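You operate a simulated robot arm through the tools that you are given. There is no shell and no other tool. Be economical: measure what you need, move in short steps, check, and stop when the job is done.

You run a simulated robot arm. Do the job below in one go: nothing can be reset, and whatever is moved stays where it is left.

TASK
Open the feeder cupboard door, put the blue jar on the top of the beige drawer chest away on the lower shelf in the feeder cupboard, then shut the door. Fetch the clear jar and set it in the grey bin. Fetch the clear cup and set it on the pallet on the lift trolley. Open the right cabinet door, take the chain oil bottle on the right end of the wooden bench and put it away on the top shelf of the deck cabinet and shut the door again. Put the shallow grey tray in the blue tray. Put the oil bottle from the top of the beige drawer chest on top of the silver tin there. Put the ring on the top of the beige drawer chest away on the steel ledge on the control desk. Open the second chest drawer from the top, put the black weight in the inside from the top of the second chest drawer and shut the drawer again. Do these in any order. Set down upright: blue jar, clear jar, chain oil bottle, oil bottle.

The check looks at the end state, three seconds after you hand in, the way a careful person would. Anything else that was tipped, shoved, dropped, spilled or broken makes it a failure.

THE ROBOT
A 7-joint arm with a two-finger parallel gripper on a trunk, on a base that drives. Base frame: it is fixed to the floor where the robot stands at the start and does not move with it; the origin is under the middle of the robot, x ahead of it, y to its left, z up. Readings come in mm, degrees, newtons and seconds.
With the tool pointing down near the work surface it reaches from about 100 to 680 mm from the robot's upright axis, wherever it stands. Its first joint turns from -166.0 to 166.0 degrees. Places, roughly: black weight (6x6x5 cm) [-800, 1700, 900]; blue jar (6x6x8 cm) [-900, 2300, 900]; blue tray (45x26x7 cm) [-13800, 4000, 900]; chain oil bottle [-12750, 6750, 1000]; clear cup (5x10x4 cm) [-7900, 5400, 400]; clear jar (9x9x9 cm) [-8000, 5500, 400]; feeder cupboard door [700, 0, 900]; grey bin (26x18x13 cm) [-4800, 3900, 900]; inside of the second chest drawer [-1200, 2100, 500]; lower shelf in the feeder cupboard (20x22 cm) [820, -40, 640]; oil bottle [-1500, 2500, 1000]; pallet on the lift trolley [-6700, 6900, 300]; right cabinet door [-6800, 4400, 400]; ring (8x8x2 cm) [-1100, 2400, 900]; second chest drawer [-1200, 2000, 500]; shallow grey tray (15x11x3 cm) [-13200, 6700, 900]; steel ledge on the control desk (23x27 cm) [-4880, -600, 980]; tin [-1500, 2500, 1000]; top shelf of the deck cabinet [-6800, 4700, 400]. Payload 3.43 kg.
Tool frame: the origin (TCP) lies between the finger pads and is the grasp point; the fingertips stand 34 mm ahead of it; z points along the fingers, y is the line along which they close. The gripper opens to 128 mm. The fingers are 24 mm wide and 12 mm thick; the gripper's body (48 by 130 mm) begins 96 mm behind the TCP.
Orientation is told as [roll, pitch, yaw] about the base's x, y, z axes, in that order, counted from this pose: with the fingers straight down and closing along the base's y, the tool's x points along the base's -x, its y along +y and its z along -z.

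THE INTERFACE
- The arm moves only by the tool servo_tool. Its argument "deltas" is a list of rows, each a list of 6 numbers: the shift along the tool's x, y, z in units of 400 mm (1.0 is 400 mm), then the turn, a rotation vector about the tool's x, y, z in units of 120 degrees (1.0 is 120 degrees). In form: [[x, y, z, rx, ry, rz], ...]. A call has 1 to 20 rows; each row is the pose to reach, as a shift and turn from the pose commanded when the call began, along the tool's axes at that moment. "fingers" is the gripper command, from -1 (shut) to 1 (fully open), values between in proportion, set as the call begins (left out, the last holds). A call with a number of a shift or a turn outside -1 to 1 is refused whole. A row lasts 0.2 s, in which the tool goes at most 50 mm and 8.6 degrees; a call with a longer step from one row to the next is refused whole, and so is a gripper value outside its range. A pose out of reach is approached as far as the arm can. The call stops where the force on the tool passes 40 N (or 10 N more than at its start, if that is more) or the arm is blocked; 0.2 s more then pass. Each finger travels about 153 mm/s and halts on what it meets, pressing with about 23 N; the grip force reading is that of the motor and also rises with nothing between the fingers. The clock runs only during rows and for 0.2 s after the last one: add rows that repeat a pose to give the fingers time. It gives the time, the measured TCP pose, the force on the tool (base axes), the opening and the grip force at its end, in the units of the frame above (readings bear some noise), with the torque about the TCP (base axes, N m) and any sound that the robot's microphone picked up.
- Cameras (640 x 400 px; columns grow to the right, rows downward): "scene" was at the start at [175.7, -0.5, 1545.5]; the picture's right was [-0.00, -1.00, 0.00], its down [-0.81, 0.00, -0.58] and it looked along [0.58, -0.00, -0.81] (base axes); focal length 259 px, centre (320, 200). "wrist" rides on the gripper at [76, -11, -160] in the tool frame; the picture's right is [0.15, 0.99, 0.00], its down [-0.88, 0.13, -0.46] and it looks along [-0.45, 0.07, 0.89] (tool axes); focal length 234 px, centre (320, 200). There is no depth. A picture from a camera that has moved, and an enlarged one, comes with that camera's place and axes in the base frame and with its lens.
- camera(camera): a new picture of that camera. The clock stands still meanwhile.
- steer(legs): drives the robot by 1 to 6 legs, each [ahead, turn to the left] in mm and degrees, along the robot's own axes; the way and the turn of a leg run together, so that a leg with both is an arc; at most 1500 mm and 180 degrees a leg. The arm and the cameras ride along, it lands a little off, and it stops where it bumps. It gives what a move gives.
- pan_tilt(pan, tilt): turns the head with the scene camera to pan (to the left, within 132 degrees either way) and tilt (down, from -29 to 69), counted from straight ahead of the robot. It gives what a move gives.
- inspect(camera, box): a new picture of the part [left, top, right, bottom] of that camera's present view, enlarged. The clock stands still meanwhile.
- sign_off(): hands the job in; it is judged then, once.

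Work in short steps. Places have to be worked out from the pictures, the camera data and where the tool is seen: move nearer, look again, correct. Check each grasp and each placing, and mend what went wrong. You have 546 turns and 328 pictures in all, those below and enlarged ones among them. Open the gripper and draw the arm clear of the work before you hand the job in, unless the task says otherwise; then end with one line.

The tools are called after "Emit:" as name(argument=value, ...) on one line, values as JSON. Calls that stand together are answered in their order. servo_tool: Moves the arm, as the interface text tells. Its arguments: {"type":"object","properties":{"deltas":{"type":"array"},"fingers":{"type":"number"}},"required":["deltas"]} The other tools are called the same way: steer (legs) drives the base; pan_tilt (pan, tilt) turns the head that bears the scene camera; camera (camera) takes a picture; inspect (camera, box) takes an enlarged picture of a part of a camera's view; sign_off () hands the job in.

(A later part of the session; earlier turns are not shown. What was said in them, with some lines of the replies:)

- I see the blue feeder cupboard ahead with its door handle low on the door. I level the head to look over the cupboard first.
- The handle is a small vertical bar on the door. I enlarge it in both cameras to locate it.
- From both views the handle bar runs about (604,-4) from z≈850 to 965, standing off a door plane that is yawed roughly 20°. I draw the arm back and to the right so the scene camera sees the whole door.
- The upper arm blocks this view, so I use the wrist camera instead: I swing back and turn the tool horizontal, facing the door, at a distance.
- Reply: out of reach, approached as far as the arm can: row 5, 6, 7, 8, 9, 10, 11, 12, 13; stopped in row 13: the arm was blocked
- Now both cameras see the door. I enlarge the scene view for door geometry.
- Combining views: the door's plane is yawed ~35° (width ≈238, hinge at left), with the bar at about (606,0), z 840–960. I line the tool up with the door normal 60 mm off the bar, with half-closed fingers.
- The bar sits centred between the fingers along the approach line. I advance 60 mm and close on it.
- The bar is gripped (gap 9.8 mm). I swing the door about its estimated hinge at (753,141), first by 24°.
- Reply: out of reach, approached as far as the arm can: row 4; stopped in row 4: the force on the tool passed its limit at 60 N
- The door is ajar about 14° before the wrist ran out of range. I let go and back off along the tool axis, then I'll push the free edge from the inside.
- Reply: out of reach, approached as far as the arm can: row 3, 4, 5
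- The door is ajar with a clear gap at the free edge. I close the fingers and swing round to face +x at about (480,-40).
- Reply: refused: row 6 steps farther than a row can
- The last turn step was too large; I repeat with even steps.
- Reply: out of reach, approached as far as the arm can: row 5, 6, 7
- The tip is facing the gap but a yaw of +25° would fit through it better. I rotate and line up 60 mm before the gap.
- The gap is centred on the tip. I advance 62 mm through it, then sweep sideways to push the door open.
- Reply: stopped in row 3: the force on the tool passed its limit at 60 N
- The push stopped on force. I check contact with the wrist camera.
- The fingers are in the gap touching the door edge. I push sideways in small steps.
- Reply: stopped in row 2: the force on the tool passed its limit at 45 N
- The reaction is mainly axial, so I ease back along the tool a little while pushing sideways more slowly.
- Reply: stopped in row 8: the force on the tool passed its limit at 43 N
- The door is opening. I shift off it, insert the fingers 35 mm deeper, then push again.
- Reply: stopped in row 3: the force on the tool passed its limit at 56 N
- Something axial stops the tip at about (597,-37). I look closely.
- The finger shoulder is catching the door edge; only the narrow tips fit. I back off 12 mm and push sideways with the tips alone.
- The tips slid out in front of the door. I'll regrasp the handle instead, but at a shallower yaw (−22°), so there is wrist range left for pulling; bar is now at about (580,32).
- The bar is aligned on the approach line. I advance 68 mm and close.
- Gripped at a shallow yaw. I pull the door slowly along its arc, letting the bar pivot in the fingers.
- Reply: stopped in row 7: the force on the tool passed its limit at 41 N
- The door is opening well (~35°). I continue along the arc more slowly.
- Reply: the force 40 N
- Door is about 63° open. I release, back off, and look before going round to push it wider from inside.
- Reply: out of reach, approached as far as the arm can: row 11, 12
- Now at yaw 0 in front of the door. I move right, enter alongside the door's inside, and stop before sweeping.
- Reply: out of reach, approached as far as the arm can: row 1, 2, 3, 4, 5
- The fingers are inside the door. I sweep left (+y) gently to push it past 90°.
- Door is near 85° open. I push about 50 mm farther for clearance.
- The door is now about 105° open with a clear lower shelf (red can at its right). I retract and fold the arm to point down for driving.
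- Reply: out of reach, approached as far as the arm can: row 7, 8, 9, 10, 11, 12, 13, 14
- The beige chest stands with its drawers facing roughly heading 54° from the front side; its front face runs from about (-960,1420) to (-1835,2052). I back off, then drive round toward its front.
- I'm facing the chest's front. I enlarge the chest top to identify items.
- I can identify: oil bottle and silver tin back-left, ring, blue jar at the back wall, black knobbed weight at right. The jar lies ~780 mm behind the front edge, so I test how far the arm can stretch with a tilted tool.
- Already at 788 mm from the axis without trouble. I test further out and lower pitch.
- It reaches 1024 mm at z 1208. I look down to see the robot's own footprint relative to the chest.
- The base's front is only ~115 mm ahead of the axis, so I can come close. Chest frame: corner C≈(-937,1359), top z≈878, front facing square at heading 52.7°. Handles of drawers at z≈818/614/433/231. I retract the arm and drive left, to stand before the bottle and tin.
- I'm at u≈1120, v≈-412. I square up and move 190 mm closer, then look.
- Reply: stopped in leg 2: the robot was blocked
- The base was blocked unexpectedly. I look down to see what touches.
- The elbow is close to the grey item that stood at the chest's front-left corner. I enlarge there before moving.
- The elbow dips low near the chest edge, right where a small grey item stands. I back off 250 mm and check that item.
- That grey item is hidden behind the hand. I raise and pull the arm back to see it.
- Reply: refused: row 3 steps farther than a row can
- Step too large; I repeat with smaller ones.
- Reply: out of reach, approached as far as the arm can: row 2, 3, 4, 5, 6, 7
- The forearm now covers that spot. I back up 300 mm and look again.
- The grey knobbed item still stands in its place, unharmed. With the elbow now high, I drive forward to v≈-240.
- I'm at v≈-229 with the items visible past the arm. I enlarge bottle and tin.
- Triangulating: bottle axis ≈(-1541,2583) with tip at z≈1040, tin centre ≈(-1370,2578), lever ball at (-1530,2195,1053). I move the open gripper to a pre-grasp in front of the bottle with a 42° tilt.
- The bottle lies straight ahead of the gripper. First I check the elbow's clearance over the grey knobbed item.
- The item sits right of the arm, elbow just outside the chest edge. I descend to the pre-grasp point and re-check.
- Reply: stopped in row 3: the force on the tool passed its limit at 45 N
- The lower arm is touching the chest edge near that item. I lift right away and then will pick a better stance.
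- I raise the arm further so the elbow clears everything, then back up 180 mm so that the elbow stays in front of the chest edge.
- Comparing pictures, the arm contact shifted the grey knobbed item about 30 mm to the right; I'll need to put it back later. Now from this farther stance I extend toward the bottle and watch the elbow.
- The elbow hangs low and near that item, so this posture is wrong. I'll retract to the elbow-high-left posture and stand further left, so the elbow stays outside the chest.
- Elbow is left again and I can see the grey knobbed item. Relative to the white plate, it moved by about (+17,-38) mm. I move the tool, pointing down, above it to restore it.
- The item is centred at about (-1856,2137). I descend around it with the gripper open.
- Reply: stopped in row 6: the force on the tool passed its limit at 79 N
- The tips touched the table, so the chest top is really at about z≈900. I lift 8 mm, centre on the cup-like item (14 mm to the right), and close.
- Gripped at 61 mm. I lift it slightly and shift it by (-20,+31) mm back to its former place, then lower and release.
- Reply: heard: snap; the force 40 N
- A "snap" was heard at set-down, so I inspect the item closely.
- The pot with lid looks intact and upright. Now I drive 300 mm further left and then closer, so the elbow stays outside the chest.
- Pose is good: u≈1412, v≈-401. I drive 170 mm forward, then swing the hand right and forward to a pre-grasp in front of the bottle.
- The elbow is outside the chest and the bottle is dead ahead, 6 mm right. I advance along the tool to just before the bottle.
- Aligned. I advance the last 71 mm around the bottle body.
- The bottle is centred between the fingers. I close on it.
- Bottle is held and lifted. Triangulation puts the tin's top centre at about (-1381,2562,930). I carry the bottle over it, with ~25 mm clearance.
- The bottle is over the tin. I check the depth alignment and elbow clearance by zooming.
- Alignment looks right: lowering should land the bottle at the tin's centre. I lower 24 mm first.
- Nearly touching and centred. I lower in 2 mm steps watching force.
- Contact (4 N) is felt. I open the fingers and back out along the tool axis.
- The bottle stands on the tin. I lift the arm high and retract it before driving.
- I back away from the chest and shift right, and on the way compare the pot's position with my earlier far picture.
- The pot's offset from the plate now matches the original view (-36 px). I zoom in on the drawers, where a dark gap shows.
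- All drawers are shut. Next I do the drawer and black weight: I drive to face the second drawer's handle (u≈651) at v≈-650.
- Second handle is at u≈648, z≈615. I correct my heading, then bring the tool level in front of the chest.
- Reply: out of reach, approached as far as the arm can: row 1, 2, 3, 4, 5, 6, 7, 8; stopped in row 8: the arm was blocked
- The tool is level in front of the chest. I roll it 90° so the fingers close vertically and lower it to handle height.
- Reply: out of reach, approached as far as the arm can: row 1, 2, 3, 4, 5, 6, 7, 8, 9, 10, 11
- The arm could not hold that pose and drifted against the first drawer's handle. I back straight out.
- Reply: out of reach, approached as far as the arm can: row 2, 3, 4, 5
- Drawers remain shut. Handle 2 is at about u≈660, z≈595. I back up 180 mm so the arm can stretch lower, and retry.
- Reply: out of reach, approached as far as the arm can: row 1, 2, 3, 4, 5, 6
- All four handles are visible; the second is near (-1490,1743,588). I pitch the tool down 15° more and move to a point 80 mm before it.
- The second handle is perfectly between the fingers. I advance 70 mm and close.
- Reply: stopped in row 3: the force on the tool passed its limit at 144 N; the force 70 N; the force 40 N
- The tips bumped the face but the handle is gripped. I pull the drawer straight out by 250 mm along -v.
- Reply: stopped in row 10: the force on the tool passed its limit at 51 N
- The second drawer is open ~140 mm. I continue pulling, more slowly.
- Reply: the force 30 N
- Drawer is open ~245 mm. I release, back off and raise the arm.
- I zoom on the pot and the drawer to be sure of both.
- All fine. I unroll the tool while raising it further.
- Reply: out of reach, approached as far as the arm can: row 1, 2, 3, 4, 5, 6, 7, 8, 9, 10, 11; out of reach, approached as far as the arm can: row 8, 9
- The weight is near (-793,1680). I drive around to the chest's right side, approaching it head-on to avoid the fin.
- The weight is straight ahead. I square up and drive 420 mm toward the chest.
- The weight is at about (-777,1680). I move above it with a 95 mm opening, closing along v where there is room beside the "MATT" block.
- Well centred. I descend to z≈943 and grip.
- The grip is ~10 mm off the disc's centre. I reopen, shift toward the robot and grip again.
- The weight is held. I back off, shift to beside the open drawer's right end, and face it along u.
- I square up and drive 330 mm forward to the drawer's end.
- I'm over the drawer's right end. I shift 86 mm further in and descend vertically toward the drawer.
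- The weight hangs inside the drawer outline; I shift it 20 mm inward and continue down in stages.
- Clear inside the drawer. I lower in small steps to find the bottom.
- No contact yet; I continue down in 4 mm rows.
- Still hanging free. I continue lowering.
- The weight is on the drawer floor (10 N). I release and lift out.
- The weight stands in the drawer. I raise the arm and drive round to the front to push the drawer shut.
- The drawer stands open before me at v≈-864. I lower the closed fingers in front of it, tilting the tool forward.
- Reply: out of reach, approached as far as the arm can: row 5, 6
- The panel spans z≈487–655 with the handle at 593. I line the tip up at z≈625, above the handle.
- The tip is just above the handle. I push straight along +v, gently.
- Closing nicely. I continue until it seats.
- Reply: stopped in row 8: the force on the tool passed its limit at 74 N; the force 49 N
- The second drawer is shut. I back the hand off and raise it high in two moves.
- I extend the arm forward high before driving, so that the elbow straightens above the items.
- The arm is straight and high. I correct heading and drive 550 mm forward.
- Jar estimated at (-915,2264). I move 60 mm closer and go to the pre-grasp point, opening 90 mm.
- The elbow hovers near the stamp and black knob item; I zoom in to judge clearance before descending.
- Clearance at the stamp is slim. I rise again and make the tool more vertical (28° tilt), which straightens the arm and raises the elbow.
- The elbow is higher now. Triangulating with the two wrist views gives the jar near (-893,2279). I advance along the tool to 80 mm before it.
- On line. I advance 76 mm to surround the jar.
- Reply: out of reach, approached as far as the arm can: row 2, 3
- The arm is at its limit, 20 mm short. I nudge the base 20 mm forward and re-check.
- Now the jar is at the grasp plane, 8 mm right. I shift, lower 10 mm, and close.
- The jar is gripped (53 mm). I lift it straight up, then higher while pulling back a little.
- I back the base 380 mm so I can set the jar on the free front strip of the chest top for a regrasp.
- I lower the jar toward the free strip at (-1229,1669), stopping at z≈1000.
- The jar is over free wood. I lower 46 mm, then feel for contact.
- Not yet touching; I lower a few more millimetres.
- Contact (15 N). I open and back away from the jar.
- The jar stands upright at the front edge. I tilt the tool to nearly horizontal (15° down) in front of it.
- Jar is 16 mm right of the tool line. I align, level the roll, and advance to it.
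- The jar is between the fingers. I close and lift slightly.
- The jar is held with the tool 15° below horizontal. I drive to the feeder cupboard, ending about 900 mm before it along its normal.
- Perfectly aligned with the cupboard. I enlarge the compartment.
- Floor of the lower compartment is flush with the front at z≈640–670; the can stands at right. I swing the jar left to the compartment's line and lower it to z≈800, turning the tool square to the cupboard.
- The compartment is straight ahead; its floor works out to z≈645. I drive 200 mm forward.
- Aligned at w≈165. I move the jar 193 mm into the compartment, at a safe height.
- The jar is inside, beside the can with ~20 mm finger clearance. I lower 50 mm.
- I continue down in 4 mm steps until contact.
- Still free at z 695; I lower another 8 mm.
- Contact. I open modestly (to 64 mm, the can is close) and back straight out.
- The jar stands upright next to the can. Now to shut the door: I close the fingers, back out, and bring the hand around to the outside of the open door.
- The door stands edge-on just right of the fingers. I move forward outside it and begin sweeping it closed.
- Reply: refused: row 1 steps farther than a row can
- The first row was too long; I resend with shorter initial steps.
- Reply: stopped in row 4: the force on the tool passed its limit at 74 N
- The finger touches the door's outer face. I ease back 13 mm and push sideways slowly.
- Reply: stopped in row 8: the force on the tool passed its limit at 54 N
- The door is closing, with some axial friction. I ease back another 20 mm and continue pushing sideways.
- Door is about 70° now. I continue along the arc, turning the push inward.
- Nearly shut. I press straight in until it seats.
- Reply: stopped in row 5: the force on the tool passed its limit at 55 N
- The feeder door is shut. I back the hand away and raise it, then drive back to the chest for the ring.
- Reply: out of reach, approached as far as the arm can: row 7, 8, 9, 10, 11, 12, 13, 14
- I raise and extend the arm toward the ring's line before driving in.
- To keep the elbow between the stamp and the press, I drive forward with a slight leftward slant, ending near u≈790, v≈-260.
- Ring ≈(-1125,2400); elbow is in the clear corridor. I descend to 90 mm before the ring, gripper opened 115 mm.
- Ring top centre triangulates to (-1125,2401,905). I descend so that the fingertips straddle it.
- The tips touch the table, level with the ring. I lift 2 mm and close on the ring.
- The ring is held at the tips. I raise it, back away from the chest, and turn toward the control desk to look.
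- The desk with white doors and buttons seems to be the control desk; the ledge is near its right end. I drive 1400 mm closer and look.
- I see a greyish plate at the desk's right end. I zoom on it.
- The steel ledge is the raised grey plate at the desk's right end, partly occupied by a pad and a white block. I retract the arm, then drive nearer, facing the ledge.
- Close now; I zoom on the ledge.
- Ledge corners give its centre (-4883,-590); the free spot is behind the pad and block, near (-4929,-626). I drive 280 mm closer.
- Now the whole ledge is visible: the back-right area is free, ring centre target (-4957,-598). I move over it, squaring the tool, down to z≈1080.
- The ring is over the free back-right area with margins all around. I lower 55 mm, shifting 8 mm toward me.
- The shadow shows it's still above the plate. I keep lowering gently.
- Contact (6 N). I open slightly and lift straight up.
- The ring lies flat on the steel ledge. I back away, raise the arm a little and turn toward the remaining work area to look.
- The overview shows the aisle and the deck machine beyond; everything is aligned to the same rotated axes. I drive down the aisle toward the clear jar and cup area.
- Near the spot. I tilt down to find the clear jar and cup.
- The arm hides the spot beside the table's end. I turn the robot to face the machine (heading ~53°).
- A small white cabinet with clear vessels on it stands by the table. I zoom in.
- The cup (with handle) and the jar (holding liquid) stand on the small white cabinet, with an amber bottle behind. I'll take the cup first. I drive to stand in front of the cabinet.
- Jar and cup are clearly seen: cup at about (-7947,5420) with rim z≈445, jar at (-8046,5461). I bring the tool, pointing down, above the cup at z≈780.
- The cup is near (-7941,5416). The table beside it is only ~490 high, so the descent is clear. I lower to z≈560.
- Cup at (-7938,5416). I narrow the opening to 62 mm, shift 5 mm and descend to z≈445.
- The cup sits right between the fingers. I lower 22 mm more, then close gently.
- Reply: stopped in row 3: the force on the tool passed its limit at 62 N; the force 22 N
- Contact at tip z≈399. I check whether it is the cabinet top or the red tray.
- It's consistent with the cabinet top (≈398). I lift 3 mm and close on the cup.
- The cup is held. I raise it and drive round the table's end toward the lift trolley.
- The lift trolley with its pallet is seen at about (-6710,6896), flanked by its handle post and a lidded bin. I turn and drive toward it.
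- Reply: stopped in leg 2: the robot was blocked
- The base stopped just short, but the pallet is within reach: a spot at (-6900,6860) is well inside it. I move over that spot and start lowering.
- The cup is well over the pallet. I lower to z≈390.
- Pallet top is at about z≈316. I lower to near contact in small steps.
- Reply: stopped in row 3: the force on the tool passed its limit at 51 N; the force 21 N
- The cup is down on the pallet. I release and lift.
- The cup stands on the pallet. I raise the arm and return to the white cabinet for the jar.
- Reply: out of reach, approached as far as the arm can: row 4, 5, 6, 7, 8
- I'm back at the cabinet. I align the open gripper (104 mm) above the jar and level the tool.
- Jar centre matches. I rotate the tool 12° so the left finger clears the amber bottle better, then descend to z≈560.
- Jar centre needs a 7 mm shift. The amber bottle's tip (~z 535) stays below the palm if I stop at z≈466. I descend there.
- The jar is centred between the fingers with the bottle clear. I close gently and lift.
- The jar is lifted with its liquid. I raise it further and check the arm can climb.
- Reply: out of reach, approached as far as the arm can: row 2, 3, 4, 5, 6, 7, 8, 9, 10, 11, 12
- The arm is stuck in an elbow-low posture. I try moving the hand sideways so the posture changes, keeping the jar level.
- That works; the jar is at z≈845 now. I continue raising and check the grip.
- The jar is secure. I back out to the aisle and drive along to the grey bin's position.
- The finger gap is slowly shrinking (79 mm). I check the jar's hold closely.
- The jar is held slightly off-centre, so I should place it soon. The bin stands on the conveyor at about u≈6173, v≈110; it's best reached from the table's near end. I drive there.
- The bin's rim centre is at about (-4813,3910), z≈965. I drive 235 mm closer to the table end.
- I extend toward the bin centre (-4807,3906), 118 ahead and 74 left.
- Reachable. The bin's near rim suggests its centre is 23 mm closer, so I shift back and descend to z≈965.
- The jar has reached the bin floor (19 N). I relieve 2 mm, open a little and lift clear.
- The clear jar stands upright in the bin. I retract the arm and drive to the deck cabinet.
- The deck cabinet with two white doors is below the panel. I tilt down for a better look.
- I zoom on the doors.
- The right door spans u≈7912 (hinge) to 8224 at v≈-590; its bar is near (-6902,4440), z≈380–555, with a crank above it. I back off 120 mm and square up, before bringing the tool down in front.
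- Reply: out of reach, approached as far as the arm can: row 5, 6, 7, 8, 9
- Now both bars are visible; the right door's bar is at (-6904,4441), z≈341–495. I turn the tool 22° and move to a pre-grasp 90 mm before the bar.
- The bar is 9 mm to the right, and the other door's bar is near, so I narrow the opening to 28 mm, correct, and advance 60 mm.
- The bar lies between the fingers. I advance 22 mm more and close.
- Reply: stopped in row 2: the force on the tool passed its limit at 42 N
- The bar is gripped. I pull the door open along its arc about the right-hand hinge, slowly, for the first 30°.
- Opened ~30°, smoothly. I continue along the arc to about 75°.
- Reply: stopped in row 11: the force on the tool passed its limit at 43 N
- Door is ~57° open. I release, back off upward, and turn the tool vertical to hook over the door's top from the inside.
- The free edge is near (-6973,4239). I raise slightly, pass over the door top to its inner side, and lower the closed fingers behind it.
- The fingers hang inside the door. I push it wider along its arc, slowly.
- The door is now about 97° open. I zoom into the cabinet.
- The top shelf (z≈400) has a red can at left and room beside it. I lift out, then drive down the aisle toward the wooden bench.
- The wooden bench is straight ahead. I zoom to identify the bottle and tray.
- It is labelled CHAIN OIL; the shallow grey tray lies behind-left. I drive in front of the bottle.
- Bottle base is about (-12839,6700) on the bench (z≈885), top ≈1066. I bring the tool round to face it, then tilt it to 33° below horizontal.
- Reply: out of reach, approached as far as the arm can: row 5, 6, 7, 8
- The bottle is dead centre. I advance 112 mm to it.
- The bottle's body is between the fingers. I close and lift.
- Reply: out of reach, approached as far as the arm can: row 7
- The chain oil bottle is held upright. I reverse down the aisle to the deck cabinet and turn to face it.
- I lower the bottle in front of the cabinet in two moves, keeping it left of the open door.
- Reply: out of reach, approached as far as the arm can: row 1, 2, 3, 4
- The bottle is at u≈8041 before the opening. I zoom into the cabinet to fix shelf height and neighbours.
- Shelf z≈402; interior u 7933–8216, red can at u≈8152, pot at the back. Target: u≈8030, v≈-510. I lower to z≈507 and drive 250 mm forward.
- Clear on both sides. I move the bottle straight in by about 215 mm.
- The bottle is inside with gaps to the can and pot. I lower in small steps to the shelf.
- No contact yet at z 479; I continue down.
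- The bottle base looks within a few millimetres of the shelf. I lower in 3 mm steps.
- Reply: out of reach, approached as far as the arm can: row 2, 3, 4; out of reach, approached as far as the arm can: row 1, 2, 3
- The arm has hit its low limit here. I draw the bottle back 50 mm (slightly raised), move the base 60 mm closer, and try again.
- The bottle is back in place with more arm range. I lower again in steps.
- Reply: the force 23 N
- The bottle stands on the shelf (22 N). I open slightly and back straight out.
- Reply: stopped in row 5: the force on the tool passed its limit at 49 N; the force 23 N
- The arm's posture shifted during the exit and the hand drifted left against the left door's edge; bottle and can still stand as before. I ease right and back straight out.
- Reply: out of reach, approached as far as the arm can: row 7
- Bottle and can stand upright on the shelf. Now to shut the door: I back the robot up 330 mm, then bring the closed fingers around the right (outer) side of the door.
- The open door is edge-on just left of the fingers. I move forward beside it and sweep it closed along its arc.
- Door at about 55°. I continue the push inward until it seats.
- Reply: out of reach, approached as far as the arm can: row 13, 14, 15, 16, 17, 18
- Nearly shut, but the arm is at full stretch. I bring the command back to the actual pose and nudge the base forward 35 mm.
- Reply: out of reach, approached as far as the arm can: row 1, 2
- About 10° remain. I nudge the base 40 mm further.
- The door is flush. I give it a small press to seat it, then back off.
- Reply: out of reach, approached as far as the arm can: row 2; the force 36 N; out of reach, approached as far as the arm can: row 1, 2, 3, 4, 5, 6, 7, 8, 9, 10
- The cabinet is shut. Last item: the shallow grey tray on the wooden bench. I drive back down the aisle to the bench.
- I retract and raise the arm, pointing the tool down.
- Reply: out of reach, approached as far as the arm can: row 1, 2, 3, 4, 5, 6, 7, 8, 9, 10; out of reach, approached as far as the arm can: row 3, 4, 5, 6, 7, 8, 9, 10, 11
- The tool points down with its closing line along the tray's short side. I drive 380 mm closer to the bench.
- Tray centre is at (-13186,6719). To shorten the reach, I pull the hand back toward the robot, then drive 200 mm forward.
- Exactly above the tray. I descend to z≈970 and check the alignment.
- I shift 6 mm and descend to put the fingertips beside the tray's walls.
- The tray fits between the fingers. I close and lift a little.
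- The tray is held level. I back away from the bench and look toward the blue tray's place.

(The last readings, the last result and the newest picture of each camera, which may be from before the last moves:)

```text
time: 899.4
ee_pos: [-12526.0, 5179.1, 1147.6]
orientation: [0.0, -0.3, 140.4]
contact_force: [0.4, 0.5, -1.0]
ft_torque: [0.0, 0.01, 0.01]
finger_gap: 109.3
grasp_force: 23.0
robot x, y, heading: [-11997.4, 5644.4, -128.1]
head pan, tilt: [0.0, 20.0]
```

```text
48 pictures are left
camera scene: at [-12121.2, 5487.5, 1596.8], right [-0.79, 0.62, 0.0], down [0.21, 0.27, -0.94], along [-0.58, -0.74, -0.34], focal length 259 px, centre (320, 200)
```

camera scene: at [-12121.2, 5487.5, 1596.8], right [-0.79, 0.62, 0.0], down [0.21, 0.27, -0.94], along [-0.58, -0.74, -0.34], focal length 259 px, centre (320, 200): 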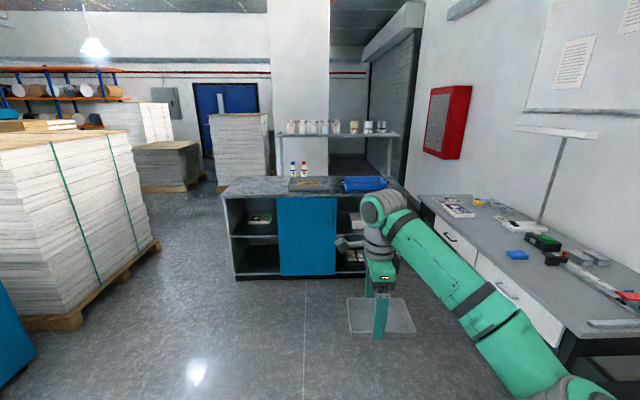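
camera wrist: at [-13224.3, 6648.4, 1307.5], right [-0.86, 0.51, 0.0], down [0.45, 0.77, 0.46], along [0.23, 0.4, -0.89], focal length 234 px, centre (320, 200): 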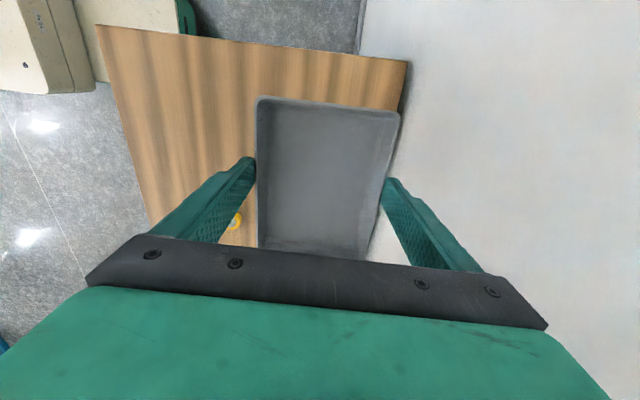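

The blue tray lies on the counter ahead, right side. I drive toward it, keeping clear of the wall table.

Emit:
steer(legs=[[0, -10.7], [1500, 0], [190, 0], [0, 11.6]])

Emit:
pan_tilt(pan=0, tilt=40)

Emit:
camera(camera="scene")

```text
time: 909.6
ee_pos: [-13773.0, 4038.1, 1148.1]
orientation: [0.0, -0.3, 142.1]
contact_force: [0.1, 0.4, -2.1]
ft_torque: [-0.05, -0.1, 0.01]
finger_gap: 108.8
grasp_force: 22.9
robot x, y, heading: [-13257.2, 4520.0, -126.4]
head pan, tilt: [0.0, 20.0]
```

```text
time: 910.4
ee_pos: [-13772.1, 4038.4, 1149.1]
orientation: [0.0, -0.2, 142.3]
contact_force: [-0.4, 0.4, -1.0]
ft_torque: [-0.01, -0.04, -0.03]
finger_gap: 108.6
grasp_force: 22.8
robot x, y, heading: [-13257.4, 4519.8, -126.3]
head pan, tilt: [0.0, 40.0]
```

```text
47 pictures are left
camera scene: at [-13371.5, 4364.9, 1565.5], right [-0.81, 0.59, 0.0], down [0.38, 0.52, -0.77], along [-0.45, -0.62, -0.64], focal length 259 px, centre (320, 200)
```

scene: 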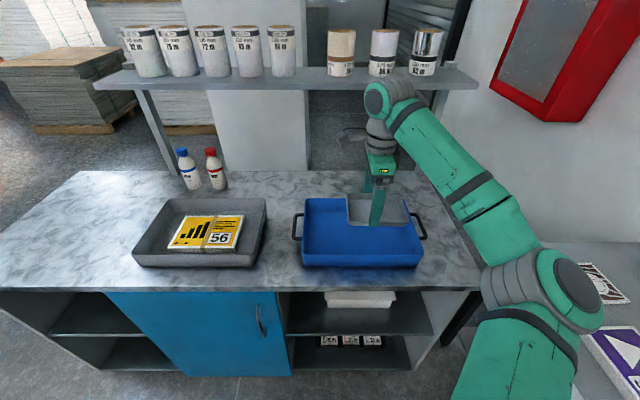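

Right in front of the blue tray (centre ≈(-13835,3965)). I drive 95 mm forward and view from the wrist.

Emit:
steer(legs=[[0, -0.9], [95, 0]])

Emit:
camera(camera="wrist")

Emit:
camera(camera="scene")

```text
time: 911.9
ee_pos: [-13838.9, 3970.3, 1147.3]
orientation: [-0.1, -0.3, 141.2]
contact_force: [-0.7, 0.6, -1.4]
ft_torque: [0.01, -0.01, -0.01]
finger_gap: 109.1
grasp_force: 22.9
robot x, y, heading: [-13312.2, 4442.3, -127.2]
head pan, tilt: [0.0, 40.0]
```

```text
46 pictures are left
camera wrist: at [-13772.2, 3931.0, 1307.3], right [-0.51, -0.86, 0.0], down [-0.77, 0.45, 0.46], along [-0.4, 0.23, -0.89], focal length 234 px, centre (320, 200)
```

wrist: 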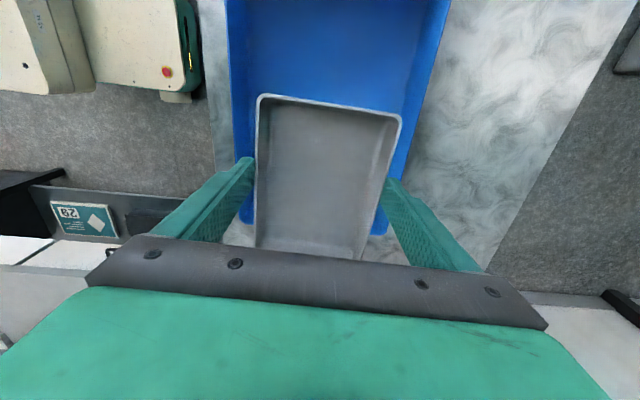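

```text
45 pictures are left
camera scene: at [-13432.2, 4290.1, 1565.4], right [-0.8, 0.6, 0.0], down [0.39, 0.51, -0.77], along [-0.46, -0.61, -0.64], focal length 259 px, centre (320, 200)
```

scene: 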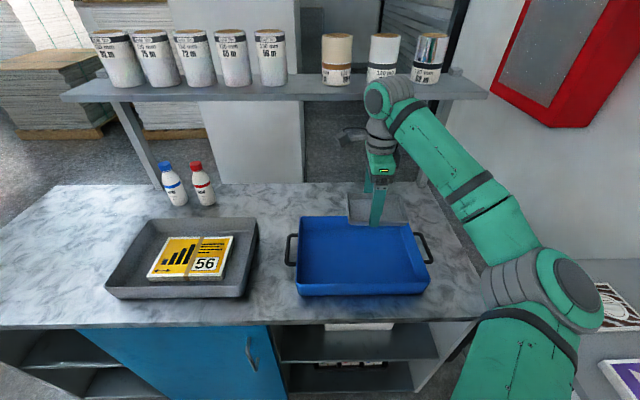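

The hand is over the tray; I shift slightly toward its centre and descend to z≈960.

Emit:
servo_tool(deltas=[[0.03, 0.02, 0, 0, 0, 0], [0.06, 0.04, 0.05, 0, 0, 0], [0.06, 0.04, 0.15, 0, 0, 0], [0.06, 0.04, 0.26, 0, 0, 0], [0.06, 0.04, 0.37, 0, 0, 0], [0.06, 0.04, 0.465, 0, 0, 0]])

Emit:
camera(camera="wrist")

Emit:
inspect(camera="scene", box=[270, 170, 450, 310])

```text
time: 913.3
ee_pos: [-13833.3, 3942.0, 962.4]
orientation: [0.0, -0.3, 141.2]
contact_force: [-0.5, 0.6, -1.1]
ft_torque: [-0.04, -0.04, -0.04]
finger_gap: 108.7
grasp_force: 22.0
robot x, y, heading: [-13313.4, 4442.9, -127.2]
head pan, tilt: [0.0, 40.0]
```

```text
44 pictures are left
camera wrist: at [-13767.4, 3901.9, 1121.3], right [-0.51, -0.86, 0.0], down [-0.77, 0.45, 0.46], along [-0.4, 0.23, -0.89], focal length 234 px, centre (320, 200)
```

wrist: 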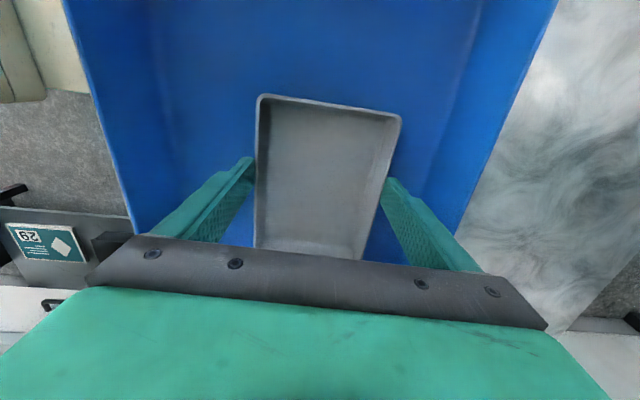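

```text
2.86 times, centred on (360, 240) of scene
camera zoom: at [-13432.1, 4290.2, 1565.5], right [-0.8, 0.6, 0.0], down [0.39, 0.51, -0.77], along [-0.46, -0.61, -0.64], focal length 739 px, centre (206, 86)
```

zoom: 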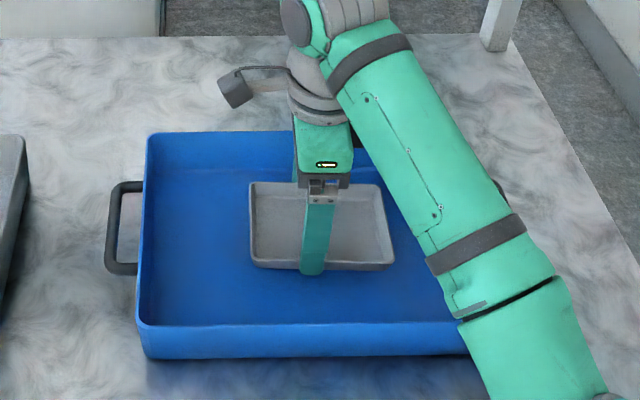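

The grey tray is well inside the blue tray. I lower 38 mm, then feel for the floor.

Emit:
servo_tool(deltas=[[0, 0, 0.03, 0, 0, 0], [0, 0, 0.06, 0, 0, 0], [0, 0, 0.08, 0, 0, 0], [0, 0, 0.095, 0, 0, 0], [0, 0, 0.095, 0, 0, 0]])

Emit:
servo_tool(deltas=[[0, 0, 0.008, 0, 0, 0], [0, 0, 0.016, 0, 0, 0], [0, 0, 0.024, 0, 0, 0], [0, 0, 0.024, 0, 0, 0]])

```text
time: 914.0
ee_pos: [-13832.8, 3942.3, 938.6]
orientation: [0.4, -0.3, 141.3]
contact_force: [2.2, 0.1, 7.5]
ft_torque: [0.39, -0.43, -0.1]
finger_gap: 108.8
grasp_force: 22.9
robot x, y, heading: [-13313.2, 4442.2, -127.4]
head pan, tilt: [0.0, 40.0]
stopped in row 3: the force on the tool passed its limit at 51 N (the readings are from after the stop); the commanded pose is now the measured one
```

```text
time: 914.4
ee_pos: [-13832.0, 3942.1, 939.6]
orientation: [0.5, -0.2, 141.3]
contact_force: [4.2, 1.5, 11.2]
ft_torque: [0.63, -0.56, -0.09]
finger_gap: 108.6
grasp_force: 23.2
robot x, y, heading: [-13314.2, 4444.1, -127.4]
head pan, tilt: [0.0, 40.0]
stopped in row 2: the force on the tool passed its limit at 47 N (the readings are from after the stop); the commanded pose is now the measured one
```

Floor contact. I check that the tray sits flat before releasing.

Emit:
inspect(camera="scene", box=[270, 170, 450, 310])

```text
2.86 times, centred on (360, 240) of scene
camera zoom: at [-13431.7, 4290.4, 1565.5], right [-0.8, 0.6, 0.0], down [0.39, 0.51, -0.77], along [-0.46, -0.61, -0.64], focal length 739 px, centre (206, 86)
```

zoom: 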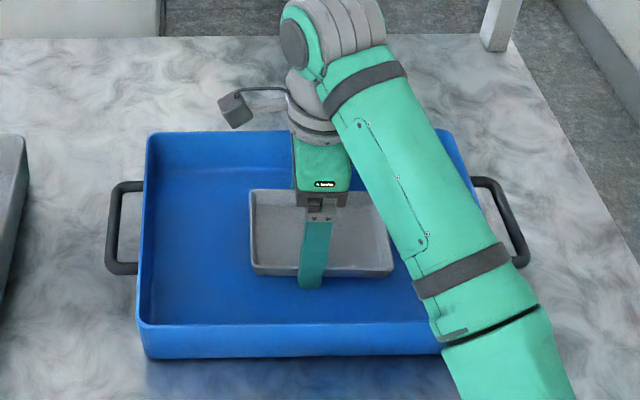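

It sits flat. I relieve, open and lift out.

Emit:
servo_tool(deltas=[[0, 0, -0.004, 0, 0, 0], [0, 0, -0.004, 0, 0, 0], [0, 0, -0.004, 0, 0, 0], [0, 0, -0.06, 0, 0, 0], [0, 0, -0.15, 0, 0, 0], [0, 0, -0.26, 0, 0, 0], [0, 0, -0.37, 0, 0, 0], [0, 0, -0.48, 0, 0, 0]], fingers=0.95)

Emit:
camera(camera="wrist")

Emit:
inspect(camera="scene", box=[100, 150, 450, 330])

```text
time: 916.2
ee_pos: [-13830.2, 3941.6, 1130.5]
orientation: [0.5, -0.1, 141.2]
contact_force: [-0.1, 0.8, 0.1]
ft_torque: [-0.02, -0.05, -0.01]
finger_gap: 124.7
grasp_force: 0.0
robot x, y, heading: [-13316.8, 4442.8, -127.3]
head pan, tilt: [0.0, 40.0]
```

```text
41 pictures are left
camera wrist: at [-13763.2, 3902.5, 1289.6], right [-0.51, -0.86, 0.01], down [-0.76, 0.45, 0.46], along [-0.4, 0.23, -0.89], focal length 234 px, centre (320, 200)
```

wrist: 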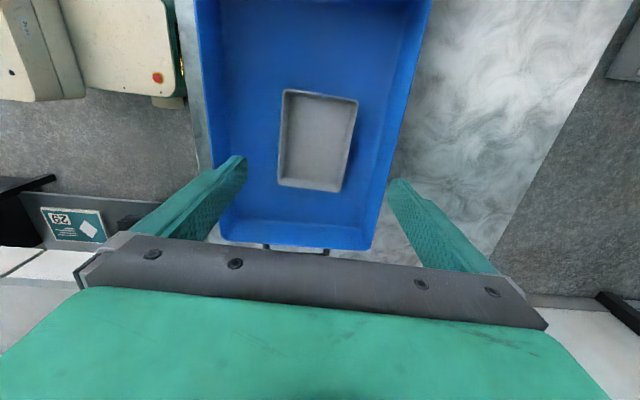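

```text
1.83 times, centred on (275, 240) of scene
camera zoom: at [-13432.3, 4290.0, 1565.4], right [-0.8, 0.6, 0.0], down [0.39, 0.51, -0.77], along [-0.46, -0.61, -0.64], focal length 473 px, centre (402, 127)
```

zoom: 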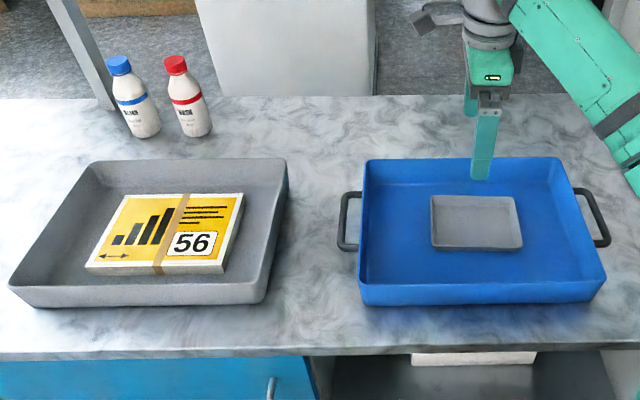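

The grey tray lies flat in the blue tray, nothing else disturbed. I back the robot away with the gripper open to leave the arm clear.

Emit:
steer(legs=[[-350, 0]])

Emit:
camera(camera="scene")

```text
time: 918.5
ee_pos: [-13617.1, 4223.3, 1130.2]
orientation: [0.5, -0.2, 141.0]
contact_force: [-1.6, -0.8, 0.6]
ft_torque: [0.0, 0.01, 0.02]
finger_gap: 125.1
grasp_force: 0.1
robot x, y, heading: [-13104.5, 4720.2, -127.5]
head pan, tilt: [0.0, 40.0]
```

```text
39 pictures are left
camera scene: at [-13218.5, 4571.3, 1565.4], right [-0.8, 0.61, 0.0], down [0.39, 0.51, -0.77], along [-0.46, -0.61, -0.64], focal length 259 px, centre (320, 200)
```

scene: 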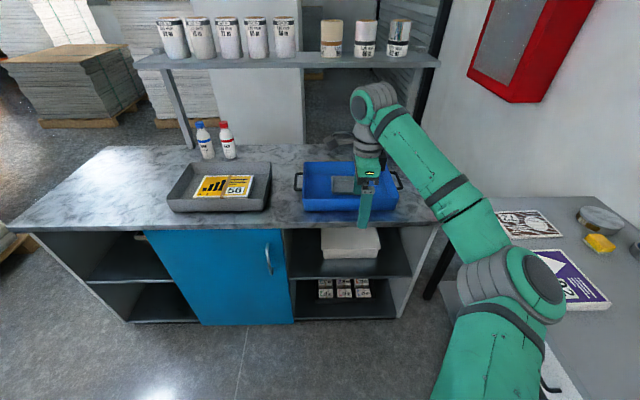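

All items are placed, doors and drawer are shut, the gripper is open and clear. I hand the job in.

Emit:
sign_off()

```text
The job is handed in.
```

All eight jobs are done and handed in. While I worked at the drawer chest, my arm pushed a lidded grey pot on its top about 35 mm; I put it back by comparing pictures, and heard a "snap" as I set it down, though the pot looks whole.
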